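You operate a simulated robot arm through the tools that you are given. There is no shell and no other tool.

Carry out the task below with a simulated two-armed robot. There is one attempt and no reset: what you move stays moved.

Task
Stack the black block labelled "roll" from the beige table on top of the black block that says "turn". Take the 2 A cream fuse from the beige table and leave it on the top open shelf of the cupboard. Put the name card on the white desk away on the brown counter mat. Fetch the ink cartridge labelled "pink" from the white desk and set it on top of the small blue box. Take the receiver plug marked "PEN" from the beige table and put it on the wooden desk. Take the blue pad on the beige table and put it away on the wooden desk. Lift the scanner lid open. Do these in any order. Set down upright: name card, ink cartridge.

The check looks at the end state, three seconds after you hand in, the way a careful person would. Anything else that was tipped, shoved, dropped, spilled or broken makes it a failure. Lids that push on must go on centred and level and be pressed home; caps that screw on are set level and turned clockwise until they are tight.

Robot
Two 7-joint arms with fingered hands on one trunk, on a base that moves. Base frame: it is fixed to the floor where the robot stands at the start and does not move with it; the origin is under the middle of the robot, x ahead of it, y to its left, z up. Readings come in mm, degrees, newtons and seconds.
The left shoulder is at the start at [58, 185, 1192], the right one opposite. With the tool pointing down near the work surface each hand reaches from about 100 to 820 mm from the robot's upright axis, wherever it stands, measured 20 degrees to its own side. Places, roughly: black block [2250, 1500, 750]; blue pad (6x4x4 cm) [3200, 1600, 800]; brown counter mat (24x21 cm) [-160, -1320, 800]; cream fuse [2250, 1500, 750]; ink cartridge [2500, 750, 750]; name card [2000, 1000, 750]; receiver plug [3250, 1500, 750]; scanner lid [1500, 4200, 900]; small blue box (8x6x5 cm) [2400, 1000, 800]; top open shelf of the cupboard [4000, -2400, 1600]; wooden desk [700, 1200, 800]. Payload 4 kg a hand.
Tool frame (each hand has its own): the origin (TCP) lies between the finger pads and is the grasp point; the fingertips stand 26 mm ahead of it; z points along the fingers, y is the line along which they close. The gripper opens to 132 mm; its body begins 73 mm behind the TCP. The gripper is a hand of 3 fingers: y runs from the thumb to the fingers, the wrist lies at [0, 0, -224] in the tool frame, and closing takes about 1.5 s.
Orientation is that of the tool frame in the base frame, as [roll, pitch, yaw] about the fixed x, y, z axes, in that order (R = Rz(yaw) Ry(pitch) Rx(roll)). With the fingers straight down and closing along the base's y, the tool's x points along the base's -x, its y along +y and its z along -z.

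Tools
- The arms move only by the tool nudge_tool. It takes "left_steps", "right_steps" or both (then of equal length, played together; a hand with none holds still); each is a list of rows, each a list of 3 entries, a list of its own where there are three numbers: the finger opening in mm, from 0 to 132, then the shift along the base's x, y, z in mm, then the turn, a rotation vector about the base's x, y, z in rad. In form: [[fingers, [x, y, z], [wx, wy, wz]], ...]. A call has 1 to 20 rows; each row shifts and turns the commanded pose from where the row before left it. Each row takes 0.2 s and may step no farther than 50 mm and 8.6 degrees from the row before; otherwise, or with a gripper value out of range, the whole call is refused. Where a pose cannot be reached the arm comes as near as it can. A force on the tool above 40 N (or 10 N above the force at the start of the call, whichever is more), or a blocked arm, ends the call early, and 0.2 s more pass. The fingers move at their own pace (about 72 mm/s each) and stop on an object; they squeeze with about 26 N. The grip force told is the motor's: it shows also when the fingers shut on nothing. Time passes only in rows, and 0.2 s behind the last, so rows that do not move let the fingers close. It gives the time, the measured TCP pose, the force on the tool (base axes), the opening and the grip force at its end, in the units of the frame above (readings bear some noise), with the torque about the TCP (base axes, N m) and any sound that the robot's microphone picked up.
- Cameras (640 x 400 px; columns grow to the right, rows downward): "scene" is now at [171.7, -6.9, 1426.6]; the picture's right is [-0.03, -1.00, 0.00], its down [-0.63, 0.02, -0.77] and it looks along [0.77, -0.03, -0.63] (base axes); focal length 287 px, centre (320, 200). "left" rides on the left gripper at [-62, 3, -92] in its tool frame; the picture's right is [-0.05, -1.00, 0.00], its down [0.83, -0.04, -0.56] and it looks along [0.55, -0.03, 0.83] (tool axes); focal length 230 px, centre (320, 200). "right" rides on the right gripper at [61, 3, -92] in its tool frame; the picture's right is [-0.05, 1.00, 0.00], its down [-0.83, -0.04, -0.55] and it looks along [-0.55, -0.03, 0.83] (tool axes); focal length 230 px, centre (320, 200). There is no depth. A picture from a camera that has moved, and an enlarged one, comes with that camera's place and axes in the base frame and with its lens. The place of the scene camera against the robot may be out by one fixed shift of up to 25 mm in any direction.
- get_image(camera): a new picture of that camera. The clock stands still meanwhile.
- move_column(by): moves the trunk up (or, below 0, down) by that many mm; the arms and the scene camera ride with it, the base frame stays. It gives what a move gives, with no picture.
- drive_base(legs): drives the robot by 1 to 6 legs, each [ahead, left, turn to the left] in mm, mm and degrees, along the robot's own axes; the way and the turn of a leg run together, so that a leg with both is an arc; at most 1500 mm and 180 degrees a leg. The arms and the cameras ride along, it lands a little off, and it stops where it bumps. It gives what a move gives.
- grasp_type(shape, hand): the hand has 3 fingers and takes this shape, open, in about a second: jaw (thumb against the fingers, like two jaws); tri (thumb and two fingers); tip (a fingertip pinch); poke (one finger out to press); point (the index stretched); flat (the hand flat); cup (the hand cupped); fist (a fist). The gripper value then closes the fingers along that shape, each until it touches; the sizes above hold for jaw. It gives what a move gives, with no picture.
- aim_head(pan, tilt): turns the head with the scene camera to pan (to the left, within 86 degrees either way) and tilt (down, from -29 to 69), counted from straight ahead of the robot (the tilt from the chest, where the trunk bows). It gives what a move gives.
- zoom(camera, box): a new picture of the part [left, top, right, bottom] of that camera's present view, enlarged. The clock stands still meanwhile.
- finish_job(): hands the job in; it is judged then, once.

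Nothing tells you exact positions but the pictures and the camera data. Unless the task says otherwise, let go and move clear before handing in.

The tools are called after "Request:" by a JSON object that holds its "api" and its "payload". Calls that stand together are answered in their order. nudge_tool: Moves the arms, as the interface text tells. Its arguments: {"type":"object","properties":{"left_steps":{"type":"array","items":{"type":"array"}},"right_steps":{"type":"array","items":{"type":"array"}}},"required":[]} The other tools are called the same way: move_column (by) moves the trunk up or down; grasp_type (shape, hand) gives the hand a shape; drive_base (legs) drives the base; aim_head (pan, tilt) turns the head that bears the scene camera; get_image (camera) takes a picture; zoom (camera, box) takes an enlarged picture of a part of a camera's view; finish_job () hands the job in.

At the start:

```text
clock: 0.0
left_position: [557.6, 226.4, 1090.3]
left_tcp_rot: [-180.0, 0.0, -180.0]
left_contact_force: [-0.6, -1.1, 0.1]
left_moment: [-0.01, 0.02, 0.01]
left_opening: 131.8
left_grasp_force: 0.0
left_shape: jaw
right_position: [544.6, -258.8, 1118.9]
right_tcp_rot: [180.0, 0.1, -179.9]
right_contact_force: [0.5, -0.6, 0.0]
right_moment: [-0.01, -0.06, 0.0]
right_opening: 132.0
right_grasp_force: 0.1
right_shape: jaw
trunk travel left (down, up): [-225.0, 237.0]
robot x, y, heading: [-2.6, 1.1, 0.1]
head pan, tilt (commanded): [-1.7, 31.0]
```

scene: 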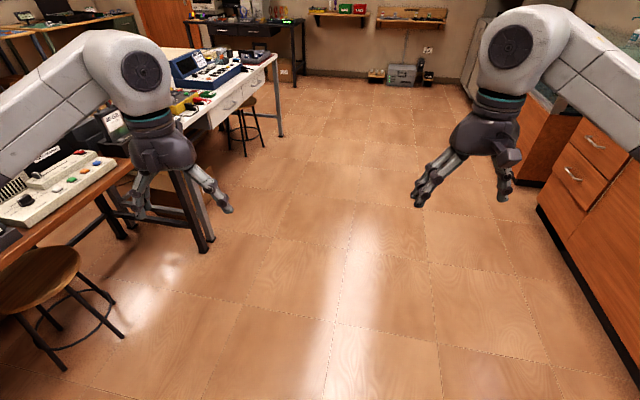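
right: 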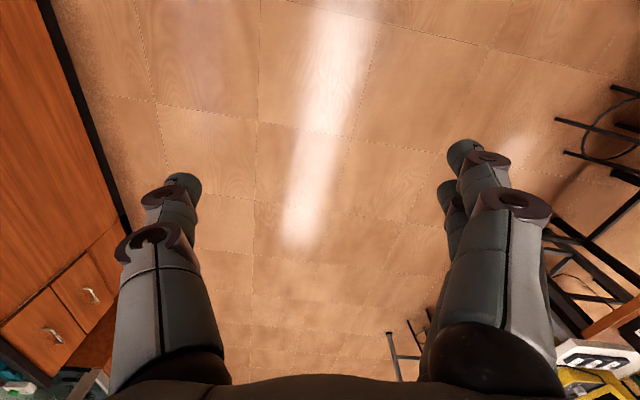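
left: 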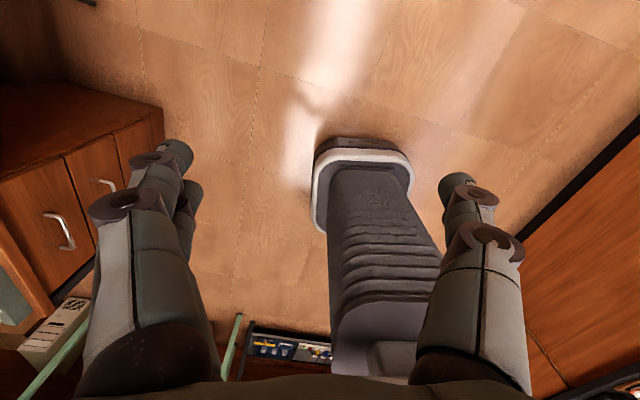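

I see a lab room with a wooden desk to the left, a white desk farther on, and a counter to the right. First I will look around with the head before moving.

Request:
{"api": "aim_head", "payload": {"pan": 35, "tilt": 20}}

```text
clock: 1.0
left_position: [556.3, 225.9, 1092.3]
left_tcp_rot: [-180.0, 0.1, 179.9]
left_contact_force: [-0.5, -0.4, 1.2]
left_moment: [-0.02, 0.01, 0.0]
left_opening: 131.7
left_grasp_force: 0.0
left_shape: jaw
right_position: [542.2, -259.5, 1119.9]
right_tcp_rot: [-179.9, 0.0, -179.9]
right_contact_force: [0.3, 0.4, 0.6]
right_moment: [0.02, -0.02, 0.01]
right_opening: 132.2
right_grasp_force: 0.1
right_shape: jaw
trunk travel left (down, up): [-225.0, 237.0]
robot x, y, heading: [0.9, 3.4, 0.1]
head pan, tilt (commanded): [35.0, 20.0]
```

The head has turned left; now I take a picture to see the wooden desk and the white desk.

Request:
{"api": "get_image", "payload": {"camera": "scene"}}

Request:
{"api": "zoom", "payload": {"camera": "scene", "box": [320, 40, 640, 240]}}

Request:
{"api": "zoom", "payload": {"camera": "scene", "box": [0, 40, 320, 240]}}

```text
taken
camera scene: at [160.7, 49.1, 1446.0], right [0.57, -0.82, -0.08], down [-0.41, -0.2, -0.89], along [0.71, 0.54, -0.45], focal length 287 px, centre (320, 200)
```

scene: 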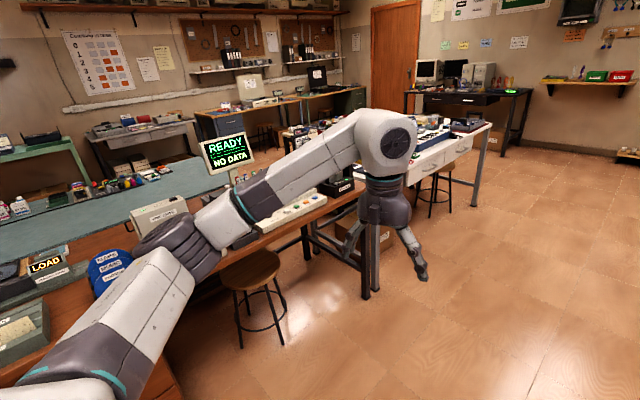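

```text
2.00 times, centred on (480, 140) of scene
camera zoom: at [160.7, 49.1, 1446.0], right [0.57, -0.82, -0.08], down [-0.41, -0.2, -0.89], along [0.71, 0.54, -0.45], focal length 574 px, centre (0, 320)
```

zoom: 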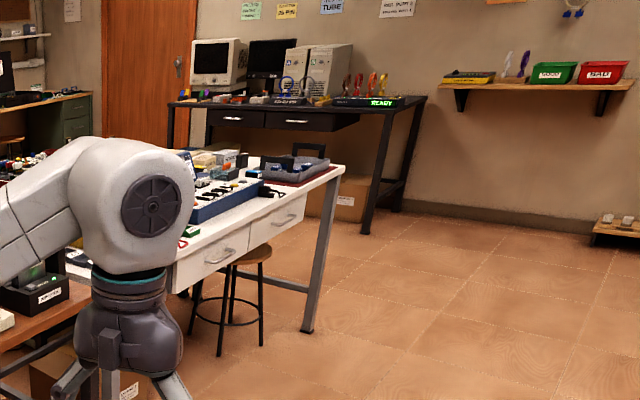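

```text
2.00 times, centred on (160, 140) of scene
camera zoom: at [160.7, 49.1, 1446.0], right [0.57, -0.82, -0.08], down [-0.41, -0.2, -0.89], along [0.71, 0.54, -0.45], focal length 574 px, centre (640, 320)
```

zoom: 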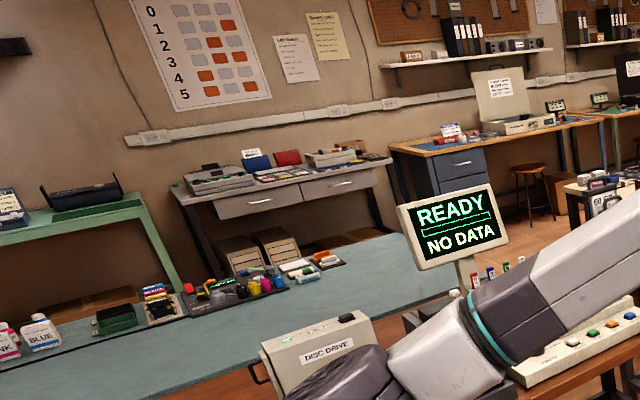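

I see the wooden desk (left near), a white desk ahead-left, and others. I'll look the other ways too, to learn the whole room.

Request:
{"api": "aim_head", "payload": {"pan": 80, "tilt": 20}}

Request:
{"api": "get_image", "payload": {"camera": "scene"}}

Request:
{"api": "aim_head", "payload": {"pan": -75, "tilt": 25}}

Request:
{"api": "get_image", "payload": {"camera": "scene"}}

Request:
{"api": "aim_head", "payload": {"pan": -30, "tilt": 10}}

Request:
{"api": "get_image", "payload": {"camera": "scene"}}

Request:
{"api": "aim_head", "payload": {"pan": 10, "tilt": 15}}

Request:
{"api": "get_image", "payload": {"camera": "scene"}}

```text
clock: 2.1
left_position: [556.6, 226.8, 1091.4]
left_tcp_rot: [-179.9, 0.0, 180.0]
left_contact_force: [-0.6, -0.3, -0.2]
left_moment: [-0.01, -0.02, 0.02]
left_opening: 131.8
left_grasp_force: 0.1
left_shape: jaw
right_position: [544.0, -258.4, 1118.8]
right_tcp_rot: [180.0, 0.0, 180.0]
right_contact_force: [-0.4, 0.3, 1.2]
right_moment: [0.0, 0.01, 0.0]
right_opening: 132.0
right_grasp_force: 0.0
right_shape: jaw
trunk travel left (down, up): [-225.0, 237.0]
robot x, y, heading: [3.8, -2.7, 0.0]
head pan, tilt (commanded): [80.0, 20.0]
```

```text
taken
camera scene: at [101.3, 87.5, 1454.7], right [0.97, -0.17, -0.14], down [-0.19, -0.34, -0.92], along [0.11, 0.93, -0.36], focal length 287 px, centre (320, 200)
```

scene: 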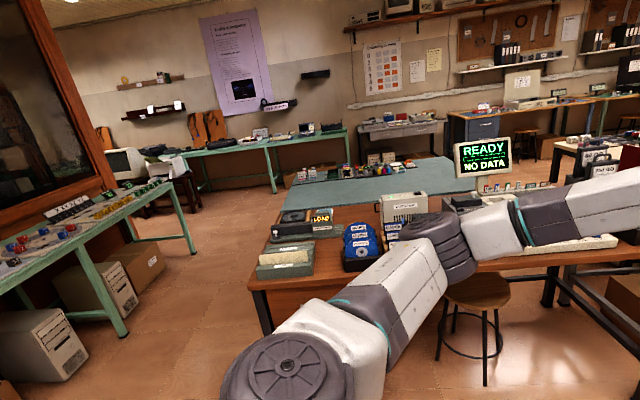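

```text
clock: 4.5
left_position: [556.4, 226.0, 1090.8]
left_tcp_rot: [-180.0, 0.0, 180.0]
left_contact_force: [0.7, 0.6, 0.5]
left_moment: [0.01, -0.01, -0.03]
left_opening: 131.8
left_grasp_force: 0.1
left_shape: jaw
right_position: [543.2, -259.9, 1119.4]
right_tcp_rot: [180.0, 0.0, -180.0]
right_contact_force: [-0.3, -0.7, -0.6]
right_moment: [0.03, 0.01, -0.03]
right_opening: 132.0
right_grasp_force: 0.0
right_shape: jaw
trunk travel left (down, up): [-225.0, 237.0]
robot x, y, heading: [1.0, -1.0, -0.1]
head pan, tilt (commanded): [-75.0, 25.0]
```

```text
taken
camera scene: at [107.7, -93.2, 1445.6], right [-0.96, -0.26, 0.14], down [-0.24, 0.41, -0.88], along [0.17, -0.88, -0.45], focal length 287 px, centre (320, 200)
```

scene: 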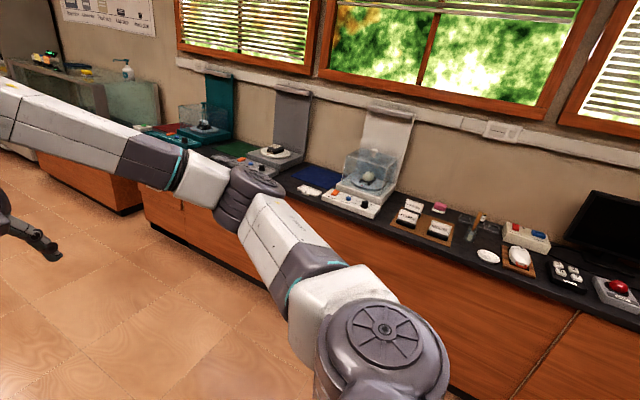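

```text
clock: 5.7
left_position: [556.8, 226.0, 1091.1]
left_tcp_rot: [180.0, 0.0, 180.0]
left_contact_force: [0.0, -0.4, 0.2]
left_moment: [-0.02, -0.02, -0.01]
left_opening: 131.8
left_grasp_force: 0.0
left_shape: jaw
right_position: [542.7, -258.4, 1118.8]
right_tcp_rot: [180.0, 0.0, 180.0]
right_contact_force: [-0.3, 0.1, -0.7]
right_moment: [0.04, 0.0, 0.01]
right_opening: 131.9
right_grasp_force: 0.0
right_shape: jaw
trunk travel left (down, up): [-225.0, 237.0]
robot x, y, heading: [-1.8, 3.1, -0.3]
head pan, tilt (commanded): [-30.0, 10.0]
```

```text
taken
camera scene: at [167.2, -50.8, 1461.5], right [-0.5, -0.87, 0.07], down [-0.29, 0.09, -0.95], along [0.82, -0.49, -0.29], focal length 287 px, centre (320, 200)
```

scene: 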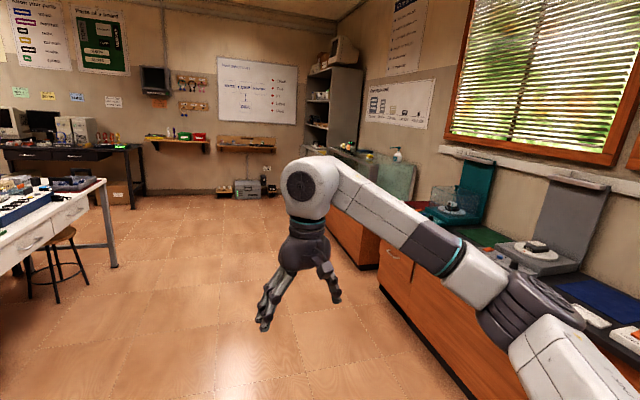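

```text
clock: 6.7
left_position: [557.2, 225.8, 1091.2]
left_tcp_rot: [-180.0, 0.0, -180.0]
left_contact_force: [-0.2, 0.0, -0.7]
left_moment: [-0.01, 0.0, 0.03]
left_opening: 132.0
left_grasp_force: 0.0
left_shape: jaw
right_position: [543.1, -259.1, 1118.8]
right_tcp_rot: [180.0, 0.1, 179.9]
right_contact_force: [0.7, -0.2, 0.4]
right_moment: [-0.03, 0.01, 0.05]
right_opening: 132.0
right_grasp_force: 0.0
right_shape: jaw
trunk travel left (down, up): [-225.0, 237.0]
robot x, y, heading: [2.3, -2.3, 0.0]
head pan, tilt (commanded): [10.0, 15.0]
```

```text
taken
camera scene: at [177.4, 11.9, 1451.8], right [0.17, -0.98, -0.02], down [-0.39, -0.04, -0.92], along [0.9, 0.17, -0.39], focal length 287 px, centre (320, 200)
```

scene: 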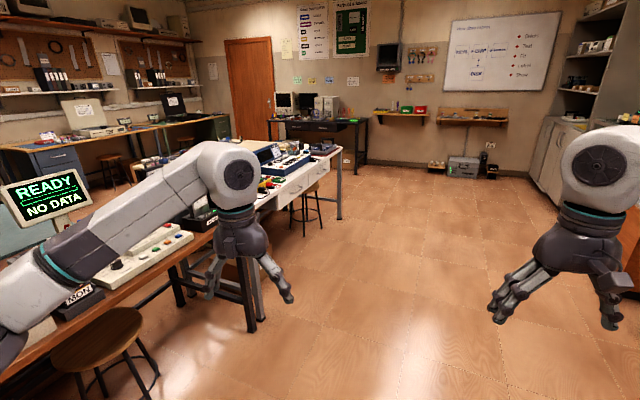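

The brown counter mat projects near pixel (425,228) in the right-hand view. I'll zoom in there to see what's already on it.

Request:
{"api": "aim_head", "payload": {"pan": -85, "tilt": 25}}

Request:
{"api": "zoom", "payload": {"camera": "scene", "box": [290, 150, 450, 250]}}

Request:
{"api": "get_image", "payload": {"camera": "scene"}}

```text
clock: 8.4
left_position: [555.7, 225.3, 1090.3]
left_tcp_rot: [-180.0, 0.0, -180.0]
left_contact_force: [-0.3, 0.3, -0.4]
left_moment: [0.03, 0.0, 0.02]
left_opening: 131.8
left_grasp_force: 0.1
left_shape: jaw
right_position: [544.1, -259.5, 1119.0]
right_tcp_rot: [-179.9, 0.0, -179.9]
right_contact_force: [-0.3, -0.2, 0.9]
right_moment: [-0.01, 0.0, -0.05]
right_opening: 132.0
right_grasp_force: 0.0
right_shape: jaw
trunk travel left (down, up): [-225.0, 237.0]
robot x, y, heading: [2.1, -1.0, -0.2]
head pan, tilt (commanded): [-85.0, 25.0]
```

```text
4.00 times, centred on (370, 200) of scene
camera zoom: at [92.1, -96.0, 1447.9], right [-0.99, -0.09, 0.14], down [-0.17, 0.42, -0.89], along [0.02, -0.9, -0.43], focal length 1149 px, centre (120, 200)
```

zoom: 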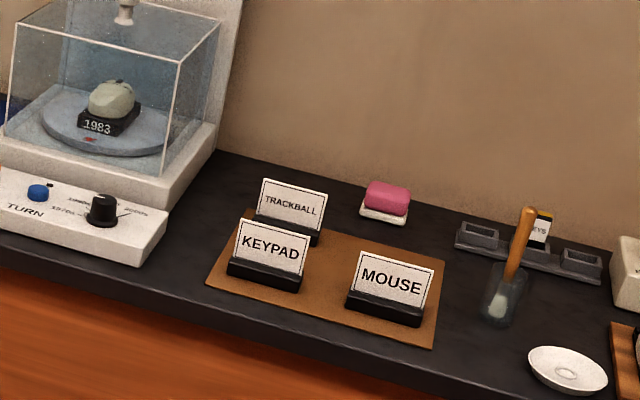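

```text
taken
camera scene: at [92.1, -96.0, 1447.9], right [-0.99, -0.09, 0.14], down [-0.17, 0.42, -0.89], along [0.02, -0.9, -0.43], focal length 287 px, centre (320, 200)
```

scene: 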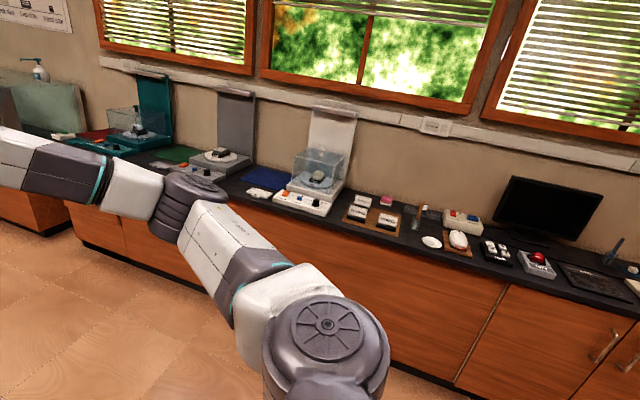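

The mat holds three standing cards (KEYPAD, MOUSE in front, TRACKBALL behind), with a free spot at the back-right. Next I drive toward the white desk.

Request:
{"api": "drive_base", "payload": {"legs": [[1000, -150, 0], [900, 0, 0], [0, 0, 90]]}}

Request:
{"api": "aim_head", "payload": {"pan": 0, "tilt": 25}}

Request:
{"api": "get_image", "payload": {"camera": "scene"}}

```text
clock: 22.1
left_position: [1687.0, 407.3, 1090.6]
left_tcp_rot: [179.9, 0.0, -87.6]
left_contact_force: [0.0, 0.4, 1.0]
left_moment: [-0.03, 0.04, -0.01]
left_opening: 131.9
left_grasp_force: 0.1
left_shape: jaw
right_position: [2170.9, 414.0, 1118.0]
right_tcp_rot: [-180.0, 0.0, -87.5]
right_contact_force: [0.1, 0.6, -0.2]
right_moment: [-0.01, 0.04, 0.01]
right_opening: 131.9
right_grasp_force: 0.1
right_shape: jaw
trunk travel left (down, up): [-225.0, 237.0]
robot x, y, heading: [1933.9, -141.0, 92.2]
head pan, tilt (commanded): [-85.0, 25.0]
```

```text
clock: 23.7
left_position: [1687.3, 406.9, 1090.0]
left_tcp_rot: [179.9, 0.0, -87.6]
left_contact_force: [1.2, -0.4, 0.1]
left_moment: [-0.01, -0.03, -0.02]
left_opening: 131.9
left_grasp_force: 0.0
left_shape: jaw
right_position: [2171.1, 414.7, 1119.3]
right_tcp_rot: [-180.0, 0.0, -87.4]
right_contact_force: [0.1, 0.1, 0.1]
right_moment: [-0.02, 0.01, 0.03]
right_opening: 131.8
right_grasp_force: 0.1
right_shape: jaw
trunk travel left (down, up): [-225.0, 237.0]
robot x, y, heading: [1937.4, -138.5, 92.4]
head pan, tilt (commanded): [0.0, 25.0]
```

```text
taken
camera scene: at [1939.8, 20.6, 1435.8], right [1.0, 0.04, 0.0], down [0.02, -0.55, -0.84], along [-0.04, 0.84, -0.55], focal length 287 px, centre (320, 200)
```

scene: 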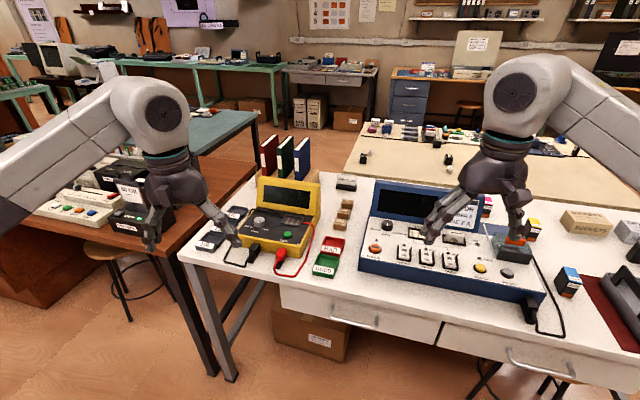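

I see the white desk (yellow meter, blue device) with the beige table behind. I'll zoom in on different parts to identify objects.

Request:
{"api": "zoom", "payload": {"camera": "scene", "box": [180, 130, 400, 268]}}

Request:
{"api": "zoom", "payload": {"camera": "scene", "box": [360, 170, 640, 345]}}

Request:
{"api": "zoom", "payload": {"camera": "scene", "box": [340, 100, 640, 288]}}

```text
2.90 times, centred on (290, 199) of scene
camera zoom: at [1939.8, 20.6, 1435.8], right [1.0, 0.04, 0.0], down [0.02, -0.55, -0.84], along [-0.04, 0.84, -0.55], focal length 832 px, centre (407, 203)
```

zoom: 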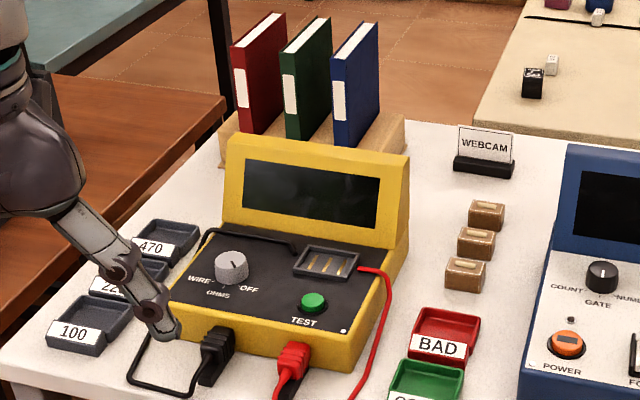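

```text
2.29 times, centred on (500, 258) of scene
camera zoom: at [1939.8, 20.6, 1435.8], right [1.0, 0.04, 0.0], down [0.02, -0.55, -0.84], along [-0.04, 0.84, -0.55], focal length 656 px, centre (-91, 69)
```

zoom: 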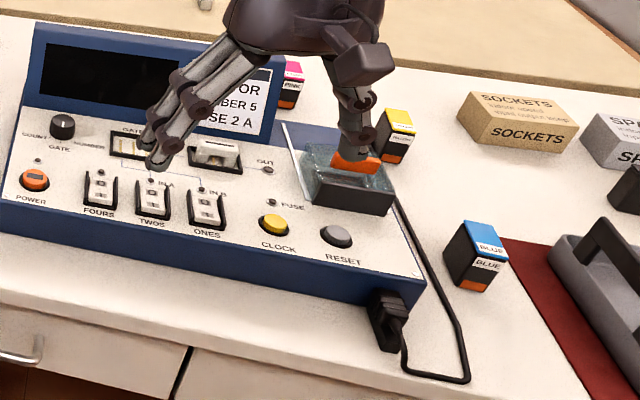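

```text
2.13 times, centred on (490, 194) of scene
camera zoom: at [1939.8, 20.6, 1435.8], right [1.0, 0.04, 0.0], down [0.02, -0.55, -0.84], along [-0.04, 0.84, -0.55], focal length 611 px, centre (-42, 213)
```

zoom: 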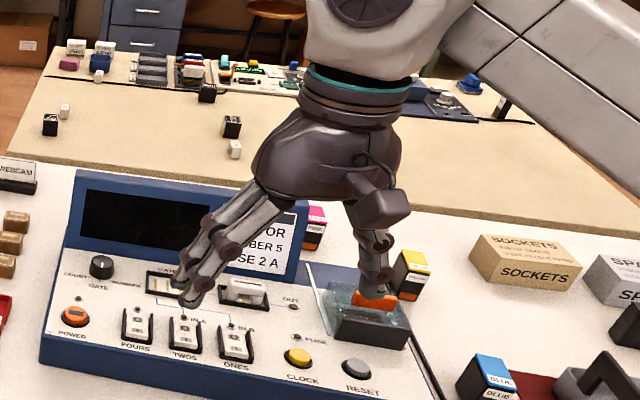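

The name card is WEBCAM at the back of the white desk; PINK cartridge stands behind the blue device. I'll shift along the desk to see more of the right-hand end.

Request:
{"api": "aim_head", "payload": {"pan": 0, "tilt": 55}}

Request:
{"api": "get_image", "payload": {"camera": "scene"}}

Request:
{"api": "aim_head", "payload": {"pan": -45, "tilt": 20}}

Request:
{"api": "get_image", "payload": {"camera": "scene"}}

```text
clock: 24.6
left_position: [1687.7, 406.3, 1090.1]
left_tcp_rot: [180.0, 0.1, -87.5]
left_contact_force: [0.4, -0.3, -0.5]
left_moment: [0.01, 0.01, 0.0]
left_opening: 131.8
left_grasp_force: 0.1
left_shape: jaw
right_position: [2171.7, 413.6, 1118.2]
right_tcp_rot: [-179.9, 0.0, -87.5]
right_contact_force: [0.6, 0.6, -0.3]
right_moment: [-0.03, -0.03, -0.01]
right_opening: 132.0
right_grasp_force: 0.1
right_shape: jaw
trunk travel left (down, up): [-225.0, 237.0]
robot x, y, heading: [1938.9, -137.7, 92.5]
head pan, tilt (commanded): [0.0, 55.0]
```

```text
taken
camera scene: at [1940.9, -5.5, 1395.1], right [1.0, 0.04, 0.0], down [0.04, -0.89, -0.45], along [-0.02, 0.45, -0.89], focal length 287 px, centre (320, 200)
```

scene: 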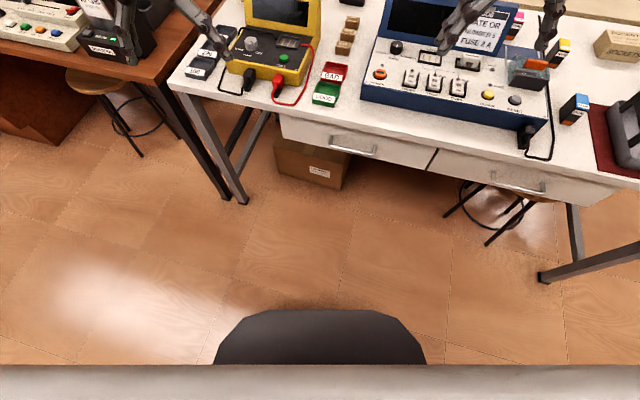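

```text
clock: 25.7
left_position: [1687.3, 406.7, 1090.8]
left_tcp_rot: [179.9, 0.0, -87.6]
left_contact_force: [0.8, -0.3, -1.1]
left_moment: [0.0, 0.02, -0.01]
left_opening: 131.9
left_grasp_force: 0.1
left_shape: jaw
right_position: [2171.8, 413.1, 1118.4]
right_tcp_rot: [-180.0, 0.0, -87.5]
right_contact_force: [-0.3, 0.0, -0.2]
right_moment: [0.0, 0.01, 0.02]
right_opening: 131.8
right_grasp_force: 0.0
right_shape: jaw
trunk travel left (down, up): [-225.0, 237.0]
robot x, y, heading: [1939.1, -138.7, 92.5]
head pan, tilt (commanded): [-45.0, 20.0]
```

```text
taken
camera scene: at [2006.5, -1.3, 1447.5], right [0.74, -0.67, 0.1], down [-0.23, -0.39, -0.89], along [0.64, 0.64, -0.43], focal length 287 px, centre (320, 200)
```

scene: 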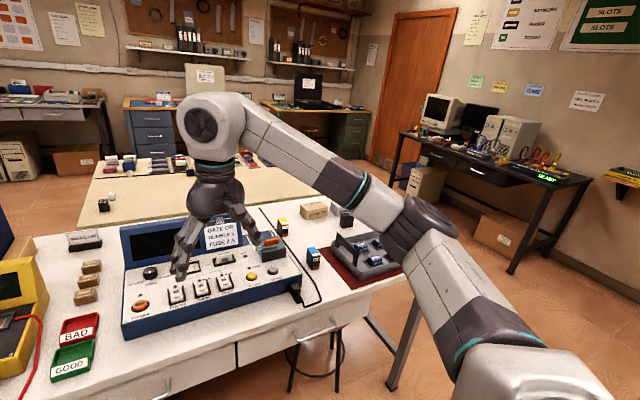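

The white desk is yawed about -13°, with a stool under its right half. I'll drive to the right to see the desk's right end, the beige table and the aisle.

Request:
{"api": "drive_base", "payload": {"legs": [[0, -800, 0], [0, -750, 0]]}}

Request:
{"api": "aim_head", "payload": {"pan": 0, "tilt": 25}}

Request:
{"api": "get_image", "payload": {"camera": "scene"}}

Request:
{"api": "aim_head", "payload": {"pan": 40, "tilt": 25}}

Request:
{"api": "get_image", "payload": {"camera": "scene"}}

```text
clock: 33.7
left_position: [3206.3, 488.1, 1090.5]
left_tcp_rot: [180.0, 0.0, -85.5]
left_contact_force: [-1.0, -0.9, 0.1]
left_moment: [-0.04, -0.04, 0.01]
left_opening: 131.9
left_grasp_force: 0.1
left_shape: jaw
right_position: [3691.5, 512.7, 1119.3]
right_tcp_rot: [-180.0, 0.0, -85.4]
right_contact_force: [0.7, 0.5, -0.3]
right_moment: [0.0, -0.02, 0.01]
right_opening: 131.7
right_grasp_force: 0.2
right_shape: jaw
trunk travel left (down, up): [-225.0, 237.0]
robot x, y, heading: [3479.3, -49.6, 94.2]
head pan, tilt (commanded): [-45.0, 20.0]
```

```text
clock: 34.8
left_position: [3207.1, 488.9, 1090.7]
left_tcp_rot: [180.0, 0.0, -85.4]
left_contact_force: [0.1, 0.7, 0.9]
left_moment: [0.04, 0.01, 0.04]
left_opening: 132.0
left_grasp_force: 0.0
left_shape: jaw
right_position: [3691.7, 513.3, 1118.6]
right_tcp_rot: [-179.9, 0.0, -85.6]
right_contact_force: [1.3, -0.2, 0.0]
right_moment: [0.02, -0.02, -0.04]
right_opening: 132.0
right_grasp_force: 0.0
right_shape: jaw
trunk travel left (down, up): [-225.0, 237.0]
robot x, y, heading: [3476.4, -46.9, 94.6]
head pan, tilt (commanded): [0.0, 25.0]
```

```text
taken
camera scene: at [3473.3, 111.7, 1435.8], right [1.0, 0.08, 0.0], down [0.04, -0.55, -0.84], along [-0.07, 0.83, -0.55], focal length 287 px, centre (320, 200)
```

scene: 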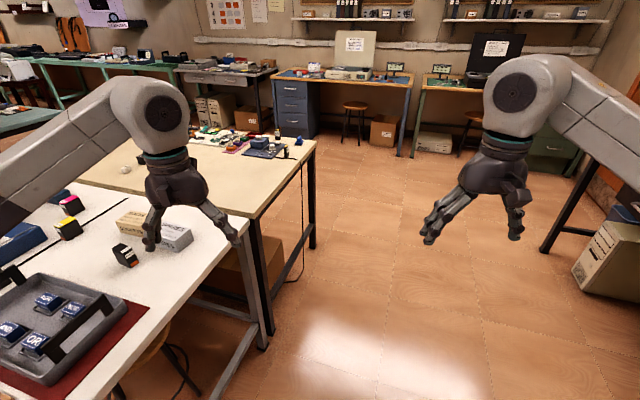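

```text
clock: 35.9
left_position: [3206.9, 488.3, 1090.0]
left_tcp_rot: [-180.0, 0.0, -85.5]
left_contact_force: [-0.9, -0.6, 0.0]
left_moment: [0.03, 0.03, 0.02]
left_opening: 132.1
left_grasp_force: 0.1
left_shape: jaw
right_position: [3691.6, 513.2, 1119.2]
right_tcp_rot: [180.0, -0.1, -85.5]
right_contact_force: [-0.5, 0.0, -0.4]
right_moment: [-0.02, 0.01, 0.01]
right_opening: 131.9
right_grasp_force: 0.0
right_shape: jaw
trunk travel left (down, up): [-225.0, 237.0]
robot x, y, heading: [3477.5, -48.7, 94.6]
head pan, tilt (commanded): [40.0, 25.0]
```

```text
taken
camera scene: at [3415.8, 85.8, 1438.8], right [0.71, 0.69, -0.09], down [0.31, -0.43, -0.85], along [-0.63, 0.58, -0.52], focal length 287 px, centre (320, 200)
```

scene: 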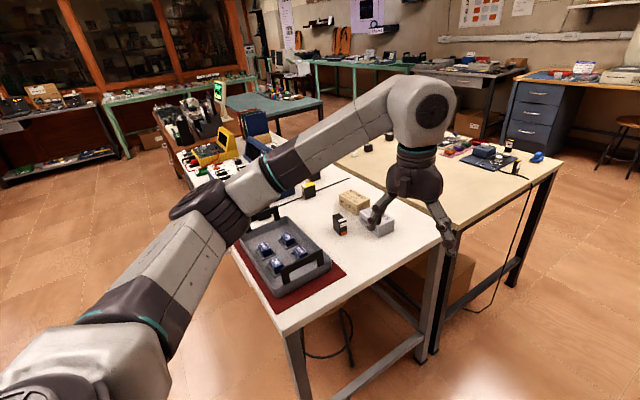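

The aisle at the right end of both tables is open. I'll zoom on the beige table from here.

Request:
{"api": "aim_head", "payload": {"pan": 15, "tilt": 20}}

Request:
{"api": "zoom", "payload": {"camera": "scene", "box": [200, 110, 440, 260]}}

Request:
{"api": "drive_base", "payload": {"legs": [[1100, -150, -4]]}}

Request:
{"api": "aim_head", "payload": {"pan": 55, "tilt": 25}}

Request:
{"api": "get_image", "payload": {"camera": "scene"}}

```text
clock: 36.7
left_position: [3207.1, 489.0, 1091.1]
left_tcp_rot: [-180.0, 0.1, -85.4]
left_contact_force: [1.2, -0.5, -0.4]
left_moment: [0.0, 0.0, -0.03]
left_opening: 131.8
left_grasp_force: 0.1
left_shape: jaw
right_position: [3691.3, 513.0, 1118.3]
right_tcp_rot: [179.9, 0.0, -85.5]
right_contact_force: [-0.6, -0.2, -0.6]
right_moment: [-0.01, 0.01, 0.0]
right_opening: 132.0
right_grasp_force: 0.1
right_shape: jaw
trunk travel left (down, up): [-225.0, 237.0]
robot x, y, heading: [3478.6, -48.8, 94.5]
head pan, tilt (commanded): [15.0, 20.0]
```

```text
2.67 times, centred on (320, 185) of scene
camera zoom: at [3449.1, 108.8, 1444.1], right [0.94, 0.33, -0.04], down [0.12, -0.45, -0.88], along [-0.31, 0.83, -0.47], focal length 766 px, centre (320, 240)
```

zoom: 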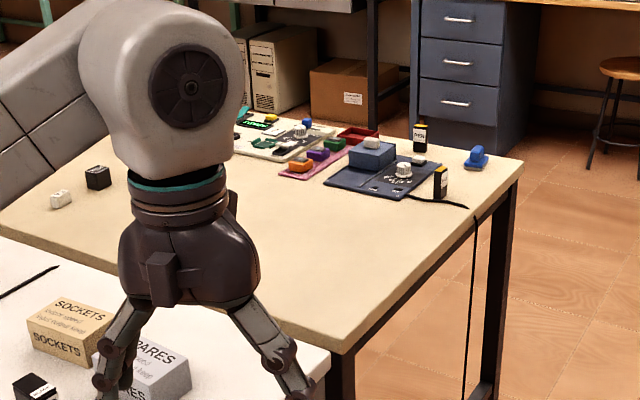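

```text
clock: 42.4
left_position: [3317.4, 1602.8, 1090.1]
left_tcp_rot: [-179.9, 0.0, -87.9]
left_contact_force: [-0.5, -0.2, 0.4]
left_moment: [0.0, 0.01, -0.01]
left_opening: 131.5
left_grasp_force: 0.0
left_shape: jaw
right_position: [3802.0, 1607.3, 1120.3]
right_tcp_rot: [-180.0, 0.1, -87.9]
right_contact_force: [0.5, -0.3, -0.7]
right_moment: [-0.03, -0.03, 0.0]
right_opening: 132.2
right_grasp_force: 0.0
right_shape: jaw
trunk travel left (down, up): [-225.0, 237.0]
robot x, y, heading: [3564.6, 1056.1, 92.0]
head pan, tilt (commanded): [15.0, 20.0]
```

```text
clock: 43.5
left_position: [3317.8, 1603.3, 1090.9]
left_tcp_rot: [-179.9, 0.0, -88.0]
left_contact_force: [-0.4, -0.5, -0.9]
left_moment: [0.0, -0.01, -0.04]
left_opening: 132.0
left_grasp_force: 0.0
left_shape: jaw
right_position: [3802.3, 1607.9, 1118.6]
right_tcp_rot: [-180.0, 0.0, -87.9]
right_contact_force: [0.0, -0.3, 0.7]
right_moment: [-0.04, -0.02, 0.02]
right_opening: 132.0
right_grasp_force: 0.1
right_shape: jaw
trunk travel left (down, up): [-225.0, 237.0]
robot x, y, heading: [3563.3, 1056.1, 91.7]
head pan, tilt (commanded): [55.0, 25.0]
```

```text
taken
camera scene: at [3493.8, 1174.6, 1441.4], right [0.55, 0.83, -0.12], down [0.36, -0.36, -0.86], along [-0.76, 0.43, -0.49], focal length 287 px, centre (320, 200)
```

scene: 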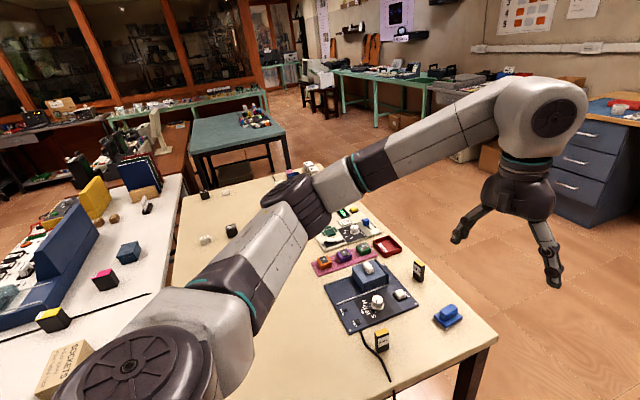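

The beige table's right end carries the blue pad, two small receiver plugs and some boards. I'll drive around to the back (far) side of the beige table, where there is a wide aisle, and face it.

Request:
{"api": "drive_base", "payload": {"legs": [[1350, -50, 0], [0, 0, 164]]}}

Request:
{"api": "aim_head", "payload": {"pan": 0, "tilt": 25}}

Request:
{"api": "get_image", "payload": {"camera": "scene"}}

```text
clock: 47.1
left_position: [3267.1, 2120.3, 1090.9]
left_tcp_rot: [-179.8, 0.0, -79.1]
left_contact_force: [0.4, 0.4, -0.3]
left_moment: [0.01, -0.01, -0.01]
left_opening: 131.7
left_grasp_force: 0.0
left_shape: jaw
right_position: [3747.7, 2197.5, 1119.9]
right_tcp_rot: [-179.9, 0.1, -79.0]
right_contact_force: [-0.2, 0.3, 1.0]
right_moment: [0.01, -0.01, -0.02]
right_opening: 132.0
right_grasp_force: 0.0
right_shape: jaw
trunk travel left (down, up): [-225.0, 237.0]
robot x, y, heading: [3603.0, 1614.4, 100.9]
head pan, tilt (commanded): [55.0, 25.0]
stopped in leg 1: the robot was blocked; the commanded pose is now the measured one
```

```text
clock: 48.4
left_position: [3269.8, 2120.8, 1092.2]
left_tcp_rot: [-180.0, 0.0, -79.2]
left_contact_force: [-0.2, 0.2, 0.0]
left_moment: [0.0, 0.04, 0.01]
left_opening: 131.9
left_grasp_force: 0.1
left_shape: jaw
right_position: [3749.6, 2196.6, 1118.6]
right_tcp_rot: [-179.9, 0.1, -79.1]
right_contact_force: [0.9, 0.6, 0.9]
right_moment: [0.04, 0.0, 0.02]
right_opening: 131.8
right_grasp_force: 0.1
right_shape: jaw
trunk travel left (down, up): [-225.0, 237.0]
robot x, y, heading: [3595.9, 1615.6, 100.8]
head pan, tilt (commanded): [0.0, 25.0]
```

```text
taken
camera scene: at [3576.7, 1773.8, 1435.6], right [0.98, 0.19, 0.0], down [0.1, -0.54, -0.84], along [-0.16, 0.82, -0.55], focal length 287 px, centre (320, 200)
```

scene: 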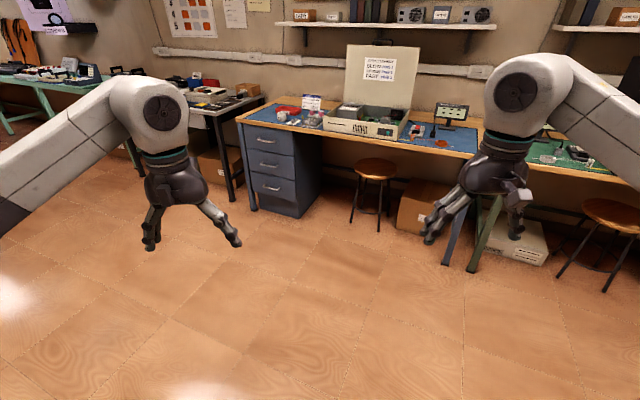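

The base was blocked, likely against the table corner. I'll look to the left and down to see what touched.

Request:
{"api": "aim_head", "payload": {"pan": 80, "tilt": 35}}

Request:
{"api": "get_image", "payload": {"camera": "scene"}}

```text
clock: 49.9
left_position: [3269.7, 2119.5, 1090.3]
left_tcp_rot: [180.0, -0.1, -79.1]
left_contact_force: [0.1, -0.9, -0.5]
left_moment: [0.02, 0.0, 0.04]
left_opening: 131.8
left_grasp_force: 0.1
left_shape: jaw
right_position: [3748.4, 2195.8, 1119.3]
right_tcp_rot: [180.0, 0.1, -79.1]
right_contact_force: [0.9, -0.3, -0.2]
right_moment: [0.03, 0.03, 0.03]
right_opening: 131.8
right_grasp_force: 0.2
right_shape: jaw
trunk travel left (down, up): [-225.0, 237.0]
robot x, y, heading: [3594.8, 1614.1, 100.7]
head pan, tilt (commanded): [80.0, 35.0]
```

```text
taken
camera scene: at [3505.9, 1680.2, 1431.2], right [-0.01, 0.99, -0.14], down [0.6, -0.11, -0.8], along [-0.8, -0.09, -0.59], focal length 287 px, centre (320, 200)
```

scene: 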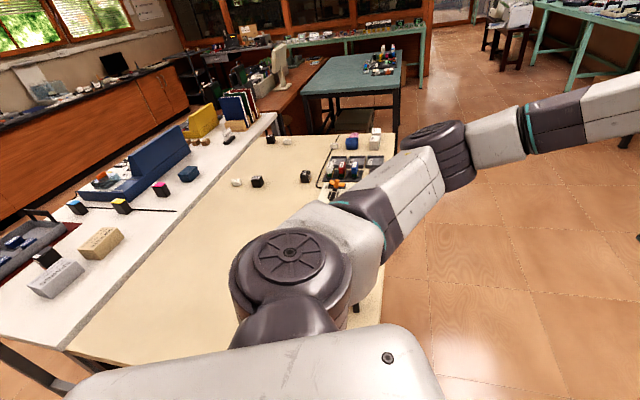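

The left flank of the base sits against the beige table's corner. I'll slide right, go ahead, then turn round to face the table from its back side.

Request:
{"api": "drive_base", "payload": {"legs": [[0, -250, 0], [750, 0, 0]]}}

Request:
{"api": "drive_base", "payload": {"legs": [[0, 0, 156]]}}

Request:
{"api": "aim_head", "payload": {"pan": 0, "tilt": 25}}

Request:
{"api": "get_image", "payload": {"camera": "scene"}}

```text
clock: 55.4
left_position: [3384.7, 2907.6, 1090.8]
left_tcp_rot: [180.0, -0.1, -79.3]
left_contact_force: [0.1, -0.2, 0.7]
left_moment: [0.01, -0.01, -0.03]
left_opening: 131.7
left_grasp_force: 0.1
left_shape: jaw
right_position: [3864.1, 2983.6, 1120.6]
right_tcp_rot: [180.0, 0.2, -79.3]
right_contact_force: [0.7, -0.1, -0.7]
right_moment: [0.03, 0.01, -0.01]
right_opening: 132.0
right_grasp_force: 0.0
right_shape: jaw
trunk travel left (down, up): [-225.0, 237.0]
robot x, y, heading: [3710.7, 2402.8, 100.3]
head pan, tilt (commanded): [80.0, 35.0]
```

```text
clock: 62.2
left_position: [3782.0, 1803.2, 1091.1]
left_tcp_rot: [-180.0, 0.0, 74.8]
left_contact_force: [-0.5, -0.1, 0.5]
left_moment: [-0.02, -0.03, -0.01]
left_opening: 131.9
left_grasp_force: 0.1
left_shape: jaw
right_position: [3317.3, 1946.8, 1120.0]
right_tcp_rot: [-179.9, 0.1, 74.8]
right_contact_force: [-0.5, 0.5, -0.5]
right_moment: [0.0, -0.03, 0.0]
right_opening: 132.2
right_grasp_force: 0.0
right_shape: jaw
trunk travel left (down, up): [-225.0, 237.0]
robot x, y, heading: [3707.6, 2400.9, -105.6]
head pan, tilt (commanded): [80.0, 35.0]
```

```text
clock: 63.7
left_position: [3780.9, 1804.8, 1091.3]
left_tcp_rot: [-179.9, 0.0, 74.8]
left_contact_force: [0.0, -0.4, 0.6]
left_moment: [0.01, -0.02, 0.04]
left_opening: 132.1
left_grasp_force: 0.0
left_shape: jaw
right_position: [3317.9, 1946.3, 1119.6]
right_tcp_rot: [179.9, 0.2, 74.8]
right_contact_force: [0.4, 0.0, 0.2]
right_moment: [0.0, -0.01, 0.05]
right_opening: 131.8
right_grasp_force: 0.2
right_shape: jaw
trunk travel left (down, up): [-225.0, 237.0]
robot x, y, heading: [3712.1, 2401.5, -105.3]
head pan, tilt (commanded): [0.0, 25.0]
```

```text
taken
camera scene: at [3676.9, 2238.7, 1435.7], right [-0.96, 0.26, 0.0], down [0.15, 0.53, -0.84], along [-0.22, -0.81, -0.55], focal length 287 px, centre (320, 200)
```

scene: 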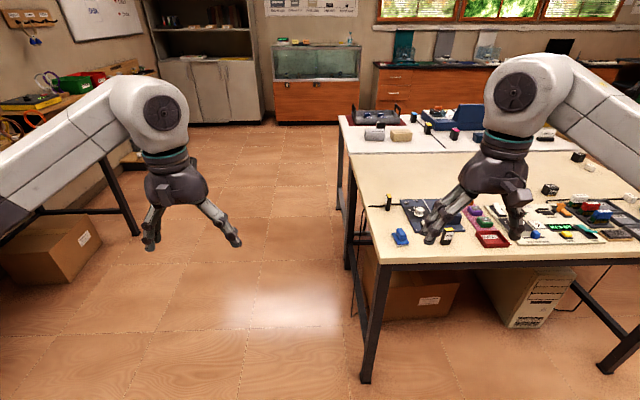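

I now face the beige table from behind. I'll slide right along it and look closely.

Request:
{"api": "drive_base", "payload": {"legs": [[0, -750, 0]]}}

Request:
{"api": "aim_head", "payload": {"pan": 0, "tilt": 30}}

Request:
{"api": "get_image", "payload": {"camera": "scene"}}

```text
clock: 67.8
left_position: [3045.6, 2007.2, 1091.1]
left_tcp_rot: [180.0, 0.0, 75.0]
left_contact_force: [-0.2, 0.0, -0.2]
left_moment: [0.01, -0.01, -0.04]
left_opening: 131.8
left_grasp_force: 0.0
left_shape: jaw
right_position: [2581.7, 2146.7, 1119.9]
right_tcp_rot: [-180.0, 0.1, 75.1]
right_contact_force: [-0.6, -0.1, 0.4]
right_moment: [-0.01, -0.02, 0.02]
right_opening: 132.1
right_grasp_force: 0.0
right_shape: jaw
trunk travel left (down, up): [-225.0, 237.0]
robot x, y, heading: [2967.2, 2605.3, -105.2]
head pan, tilt (commanded): [0.0, 25.0]
```

```text
clock: 68.5
left_position: [3046.7, 2006.3, 1091.9]
left_tcp_rot: [-180.0, 0.0, 75.0]
left_contact_force: [-0.3, -0.7, 0.0]
left_moment: [0.0, -0.04, 0.03]
left_opening: 131.9
left_grasp_force: 0.1
left_shape: jaw
right_position: [2582.2, 2146.8, 1119.9]
right_tcp_rot: [179.9, 0.1, 75.2]
right_contact_force: [0.0, -0.9, -0.3]
right_moment: [-0.03, -0.03, 0.0]
right_opening: 131.8
right_grasp_force: 0.1
right_shape: jaw
trunk travel left (down, up): [-225.0, 237.0]
robot x, y, heading: [2973.7, 2601.6, -105.0]
head pan, tilt (commanded): [0.0, 30.0]
```

```text
taken
camera scene: at [2939.6, 2442.9, 1428.1], right [-0.97, 0.26, 0.0], down [0.16, 0.6, -0.79], along [-0.2, -0.76, -0.62], focal length 287 px, centre (320, 200)
```

scene: 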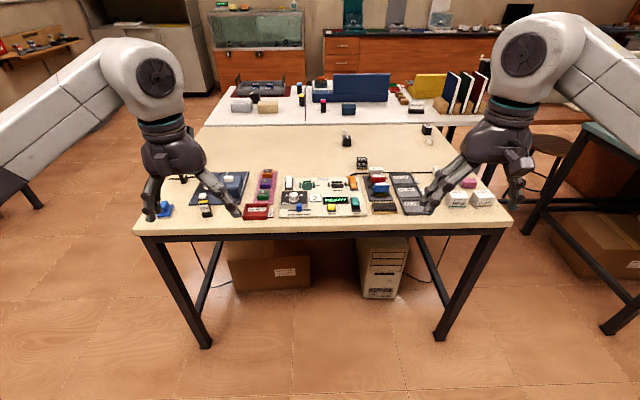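

The whole beige table is in view. Zooming for labels.

Request:
{"api": "zoom", "payload": {"camera": "scene", "box": [130, 130, 330, 255]}}

Request:
{"api": "zoom", "payload": {"camera": "scene", "box": [310, 115, 510, 240]}}

Request:
{"api": "zoom", "payload": {"camera": "scene", "box": [330, 115, 450, 190]}}

Request:
{"api": "zoom", "payload": {"camera": "scene", "box": [220, 60, 420, 185]}}

```text
3.20 times, centred on (230, 192) of scene
camera zoom: at [2939.6, 2442.9, 1428.1], right [-0.97, 0.26, 0.0], down [0.16, 0.6, -0.79], along [-0.2, -0.76, -0.62], focal length 919 px, centre (608, 224)
```

zoom: 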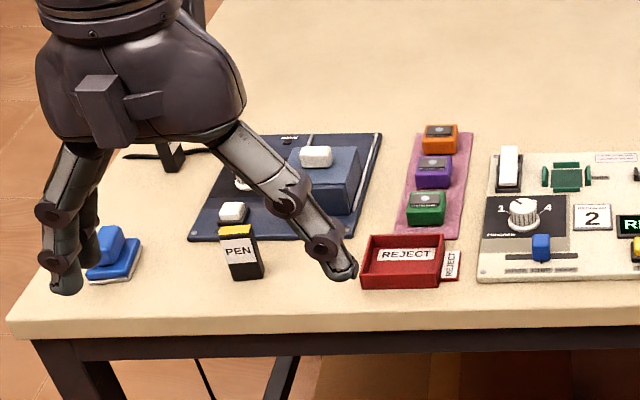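

```text
3.20 times, centred on (410, 178) of scene
camera zoom: at [2939.6, 2442.9, 1428.1], right [-0.97, 0.26, 0.0], down [0.16, 0.6, -0.79], along [-0.2, -0.76, -0.62], focal length 919 px, centre (32, 272)
```

zoom: 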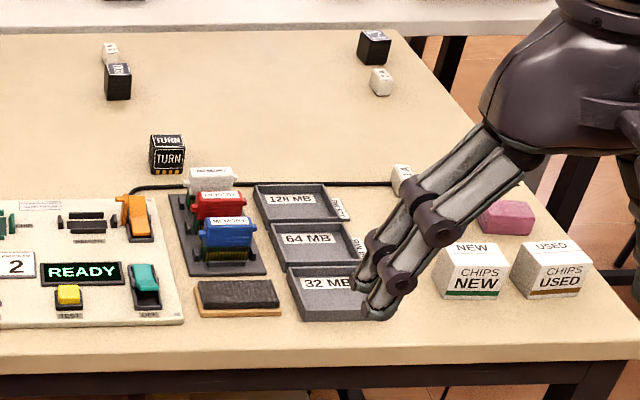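

```text
5.33 times, centred on (390, 152) of scene
camera zoom: at [2939.6, 2442.9, 1428.1], right [-0.97, 0.26, 0.0], down [0.16, 0.6, -0.79], along [-0.2, -0.76, -0.62], focal length 1532 px, centre (-53, 453)
```

zoom: 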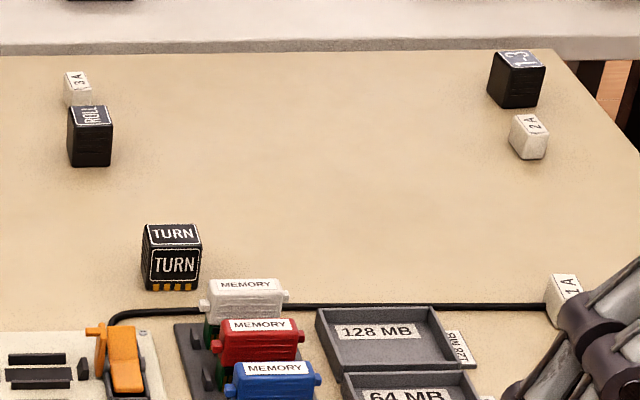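

```text
3.20 times, centred on (320, 122) of scene
camera zoom: at [2939.6, 2442.9, 1428.1], right [-0.97, 0.26, 0.0], down [0.16, 0.6, -0.79], along [-0.2, -0.76, -0.62], focal length 919 px, centre (320, 448)
```

zoom: 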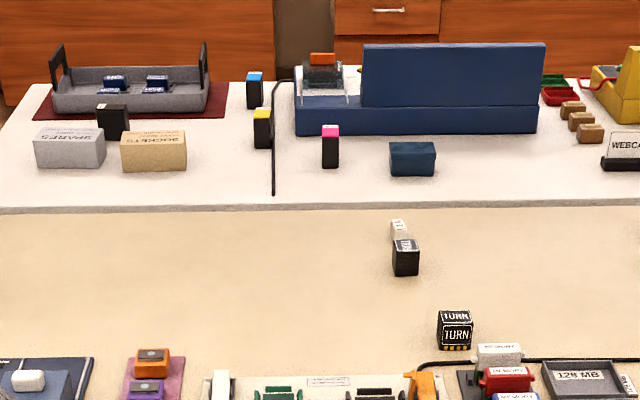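

I can read everything now: PEN plug and blue pad near the back edge (left), TURN block mid-table, ROLL block and 3A fuse beyond it, 2A fuse at the far end by another black block. I'll check the aisle at the table's other end before planning.

Request:
{"api": "aim_head", "payload": {"pan": -40, "tilt": 25}}

Request:
{"api": "get_image", "payload": {"camera": "scene"}}

Request:
{"api": "aim_head", "payload": {"pan": -80, "tilt": 15}}

Request:
{"api": "get_image", "payload": {"camera": "scene"}}

```text
clock: 69.5
left_position: [3045.8, 2006.9, 1090.9]
left_tcp_rot: [180.0, -0.1, 74.9]
left_contact_force: [0.8, -0.4, 0.7]
left_moment: [0.02, 0.01, 0.02]
left_opening: 131.6
left_grasp_force: 0.1
left_shape: jaw
right_position: [2582.3, 2146.7, 1119.9]
right_tcp_rot: [-180.0, 0.2, 75.1]
right_contact_force: [0.7, -0.3, -0.5]
right_moment: [-0.01, 0.01, 0.02]
right_opening: 132.0
right_grasp_force: 0.1
right_shape: jaw
trunk travel left (down, up): [-225.0, 237.0]
robot x, y, heading: [2971.5, 2605.0, -105.3]
head pan, tilt (commanded): [-40.0, 25.0]
```

```text
taken
camera scene: at [2887.6, 2476.1, 1438.8], right [-0.57, 0.81, 0.09], down [0.38, 0.36, -0.85], along [-0.73, -0.45, -0.52], focal length 287 px, centre (320, 200)
```

scene: 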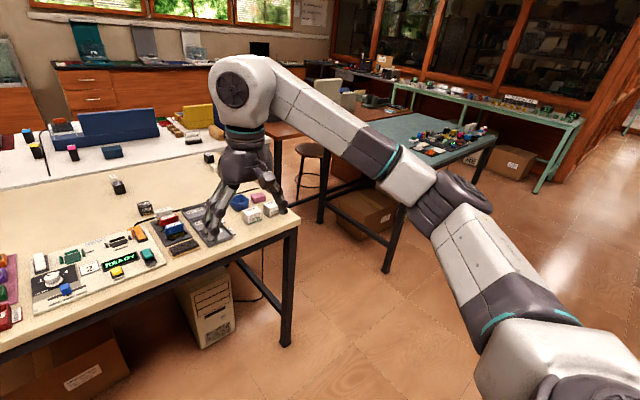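

```text
clock: 70.6
left_position: [3046.8, 2007.4, 1091.5]
left_tcp_rot: [-180.0, 0.0, 75.0]
left_contact_force: [-0.5, 0.7, -0.4]
left_moment: [0.01, 0.0, 0.03]
left_opening: 131.7
left_grasp_force: 0.1
left_shape: jaw
right_position: [2581.9, 2146.2, 1120.0]
right_tcp_rot: [-179.9, 0.1, 75.1]
right_contact_force: [-0.3, 1.2, 0.5]
right_moment: [-0.02, 0.0, 0.02]
right_opening: 132.0
right_grasp_force: 0.1
right_shape: jaw
trunk travel left (down, up): [-225.0, 237.0]
robot x, y, heading: [2972.4, 2603.8, -105.2]
head pan, tilt (commanded): [-80.0, 15.0]
```

```text
taken
camera scene: at [2869.4, 2534.3, 1462.7], right [0.09, 0.99, 0.14], down [0.29, 0.11, -0.95], along [-0.95, 0.12, -0.28], focal length 287 px, centre (320, 200)
```

scene: 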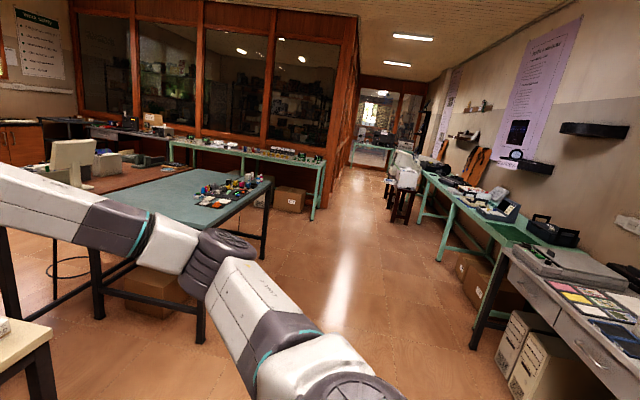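

Everything on the tables is at roughly 0.81 m and the furniture is yawed about -13°. From the back aisle I can reach the PEN plug and blue pad; I'll drive closer to them.

Request:
{"api": "drive_base", "payload": {"legs": [[300, 421, 2]]}}

Request:
{"api": "aim_head", "payload": {"pan": 0, "tilt": 45}}

Request:
{"api": "get_image", "payload": {"camera": "scene"}}

Request:
{"api": "get_image", "payload": {"camera": "left"}}

Request:
{"api": "get_image", "payload": {"camera": "right"}}

```text
clock: 73.7
left_position: [3397.7, 1610.6, 1090.6]
left_tcp_rot: [180.0, -0.1, 76.8]
left_contact_force: [-0.7, -0.4, 0.7]
left_moment: [0.02, 0.01, -0.03]
left_opening: 131.9
left_grasp_force: 0.1
left_shape: jaw
right_position: [2929.7, 1734.1, 1119.2]
right_tcp_rot: [-180.0, 0.2, 77.0]
right_contact_force: [0.4, -0.6, -0.1]
right_moment: [-0.01, -0.04, 0.01]
right_opening: 132.0
right_grasp_force: 0.1
right_shape: jaw
trunk travel left (down, up): [-225.0, 237.0]
robot x, y, heading: [3305.2, 2203.7, -103.1]
head pan, tilt (commanded): [-80.0, 15.0]
```

```text
clock: 75.2
left_position: [3397.7, 1609.4, 1092.4]
left_tcp_rot: [-180.0, 0.0, 76.9]
left_contact_force: [-0.2, 0.4, 0.1]
left_moment: [0.02, -0.02, -0.01]
left_opening: 131.9
left_grasp_force: 0.1
left_shape: jaw
right_position: [2928.8, 1734.1, 1119.3]
right_tcp_rot: [-180.0, 0.2, 77.0]
right_contact_force: [0.3, 0.5, 0.2]
right_moment: [0.02, 0.03, 0.0]
right_opening: 131.8
right_grasp_force: 0.0
right_shape: jaw
trunk travel left (down, up): [-225.0, 237.0]
robot x, y, heading: [3307.2, 2206.1, -103.1]
head pan, tilt (commanded): [0.0, 45.0]
```

```text
taken
camera scene: at [3279.9, 2053.2, 1407.1], right [-0.97, 0.23, 0.0], down [0.18, 0.78, -0.6], along [-0.14, -0.58, -0.8], focal length 287 px, centre (320, 200)
```

scene: 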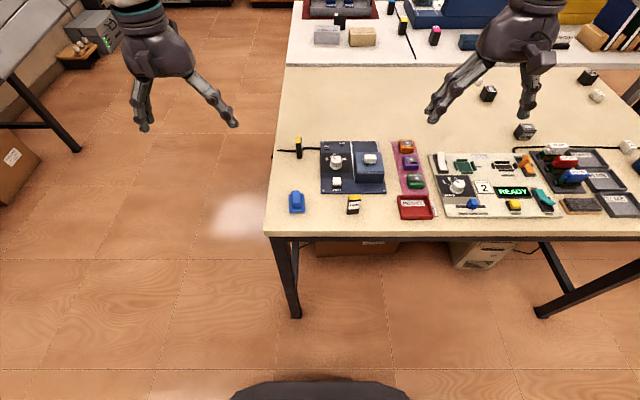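

```text
taken
camera left: at [3387.9, 1548.6, 1182.9], right [-0.98, 0.18, 0.0], down [0.15, 0.82, 0.55], along [0.1, 0.55, -0.83], focal length 230 px, centre (320, 200)
```

left: 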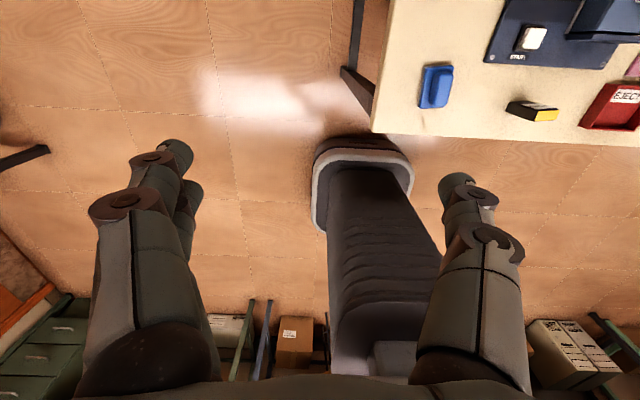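

```text
taken
camera right: at [2947.0, 1792.0, 1212.1], right [0.96, -0.28, 0.0], down [-0.23, -0.8, 0.56], along [-0.15, -0.54, -0.83], focal length 230 px, centre (320, 200)
```

right: 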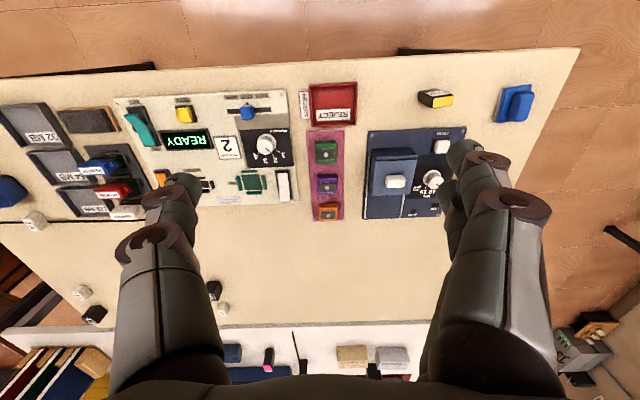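

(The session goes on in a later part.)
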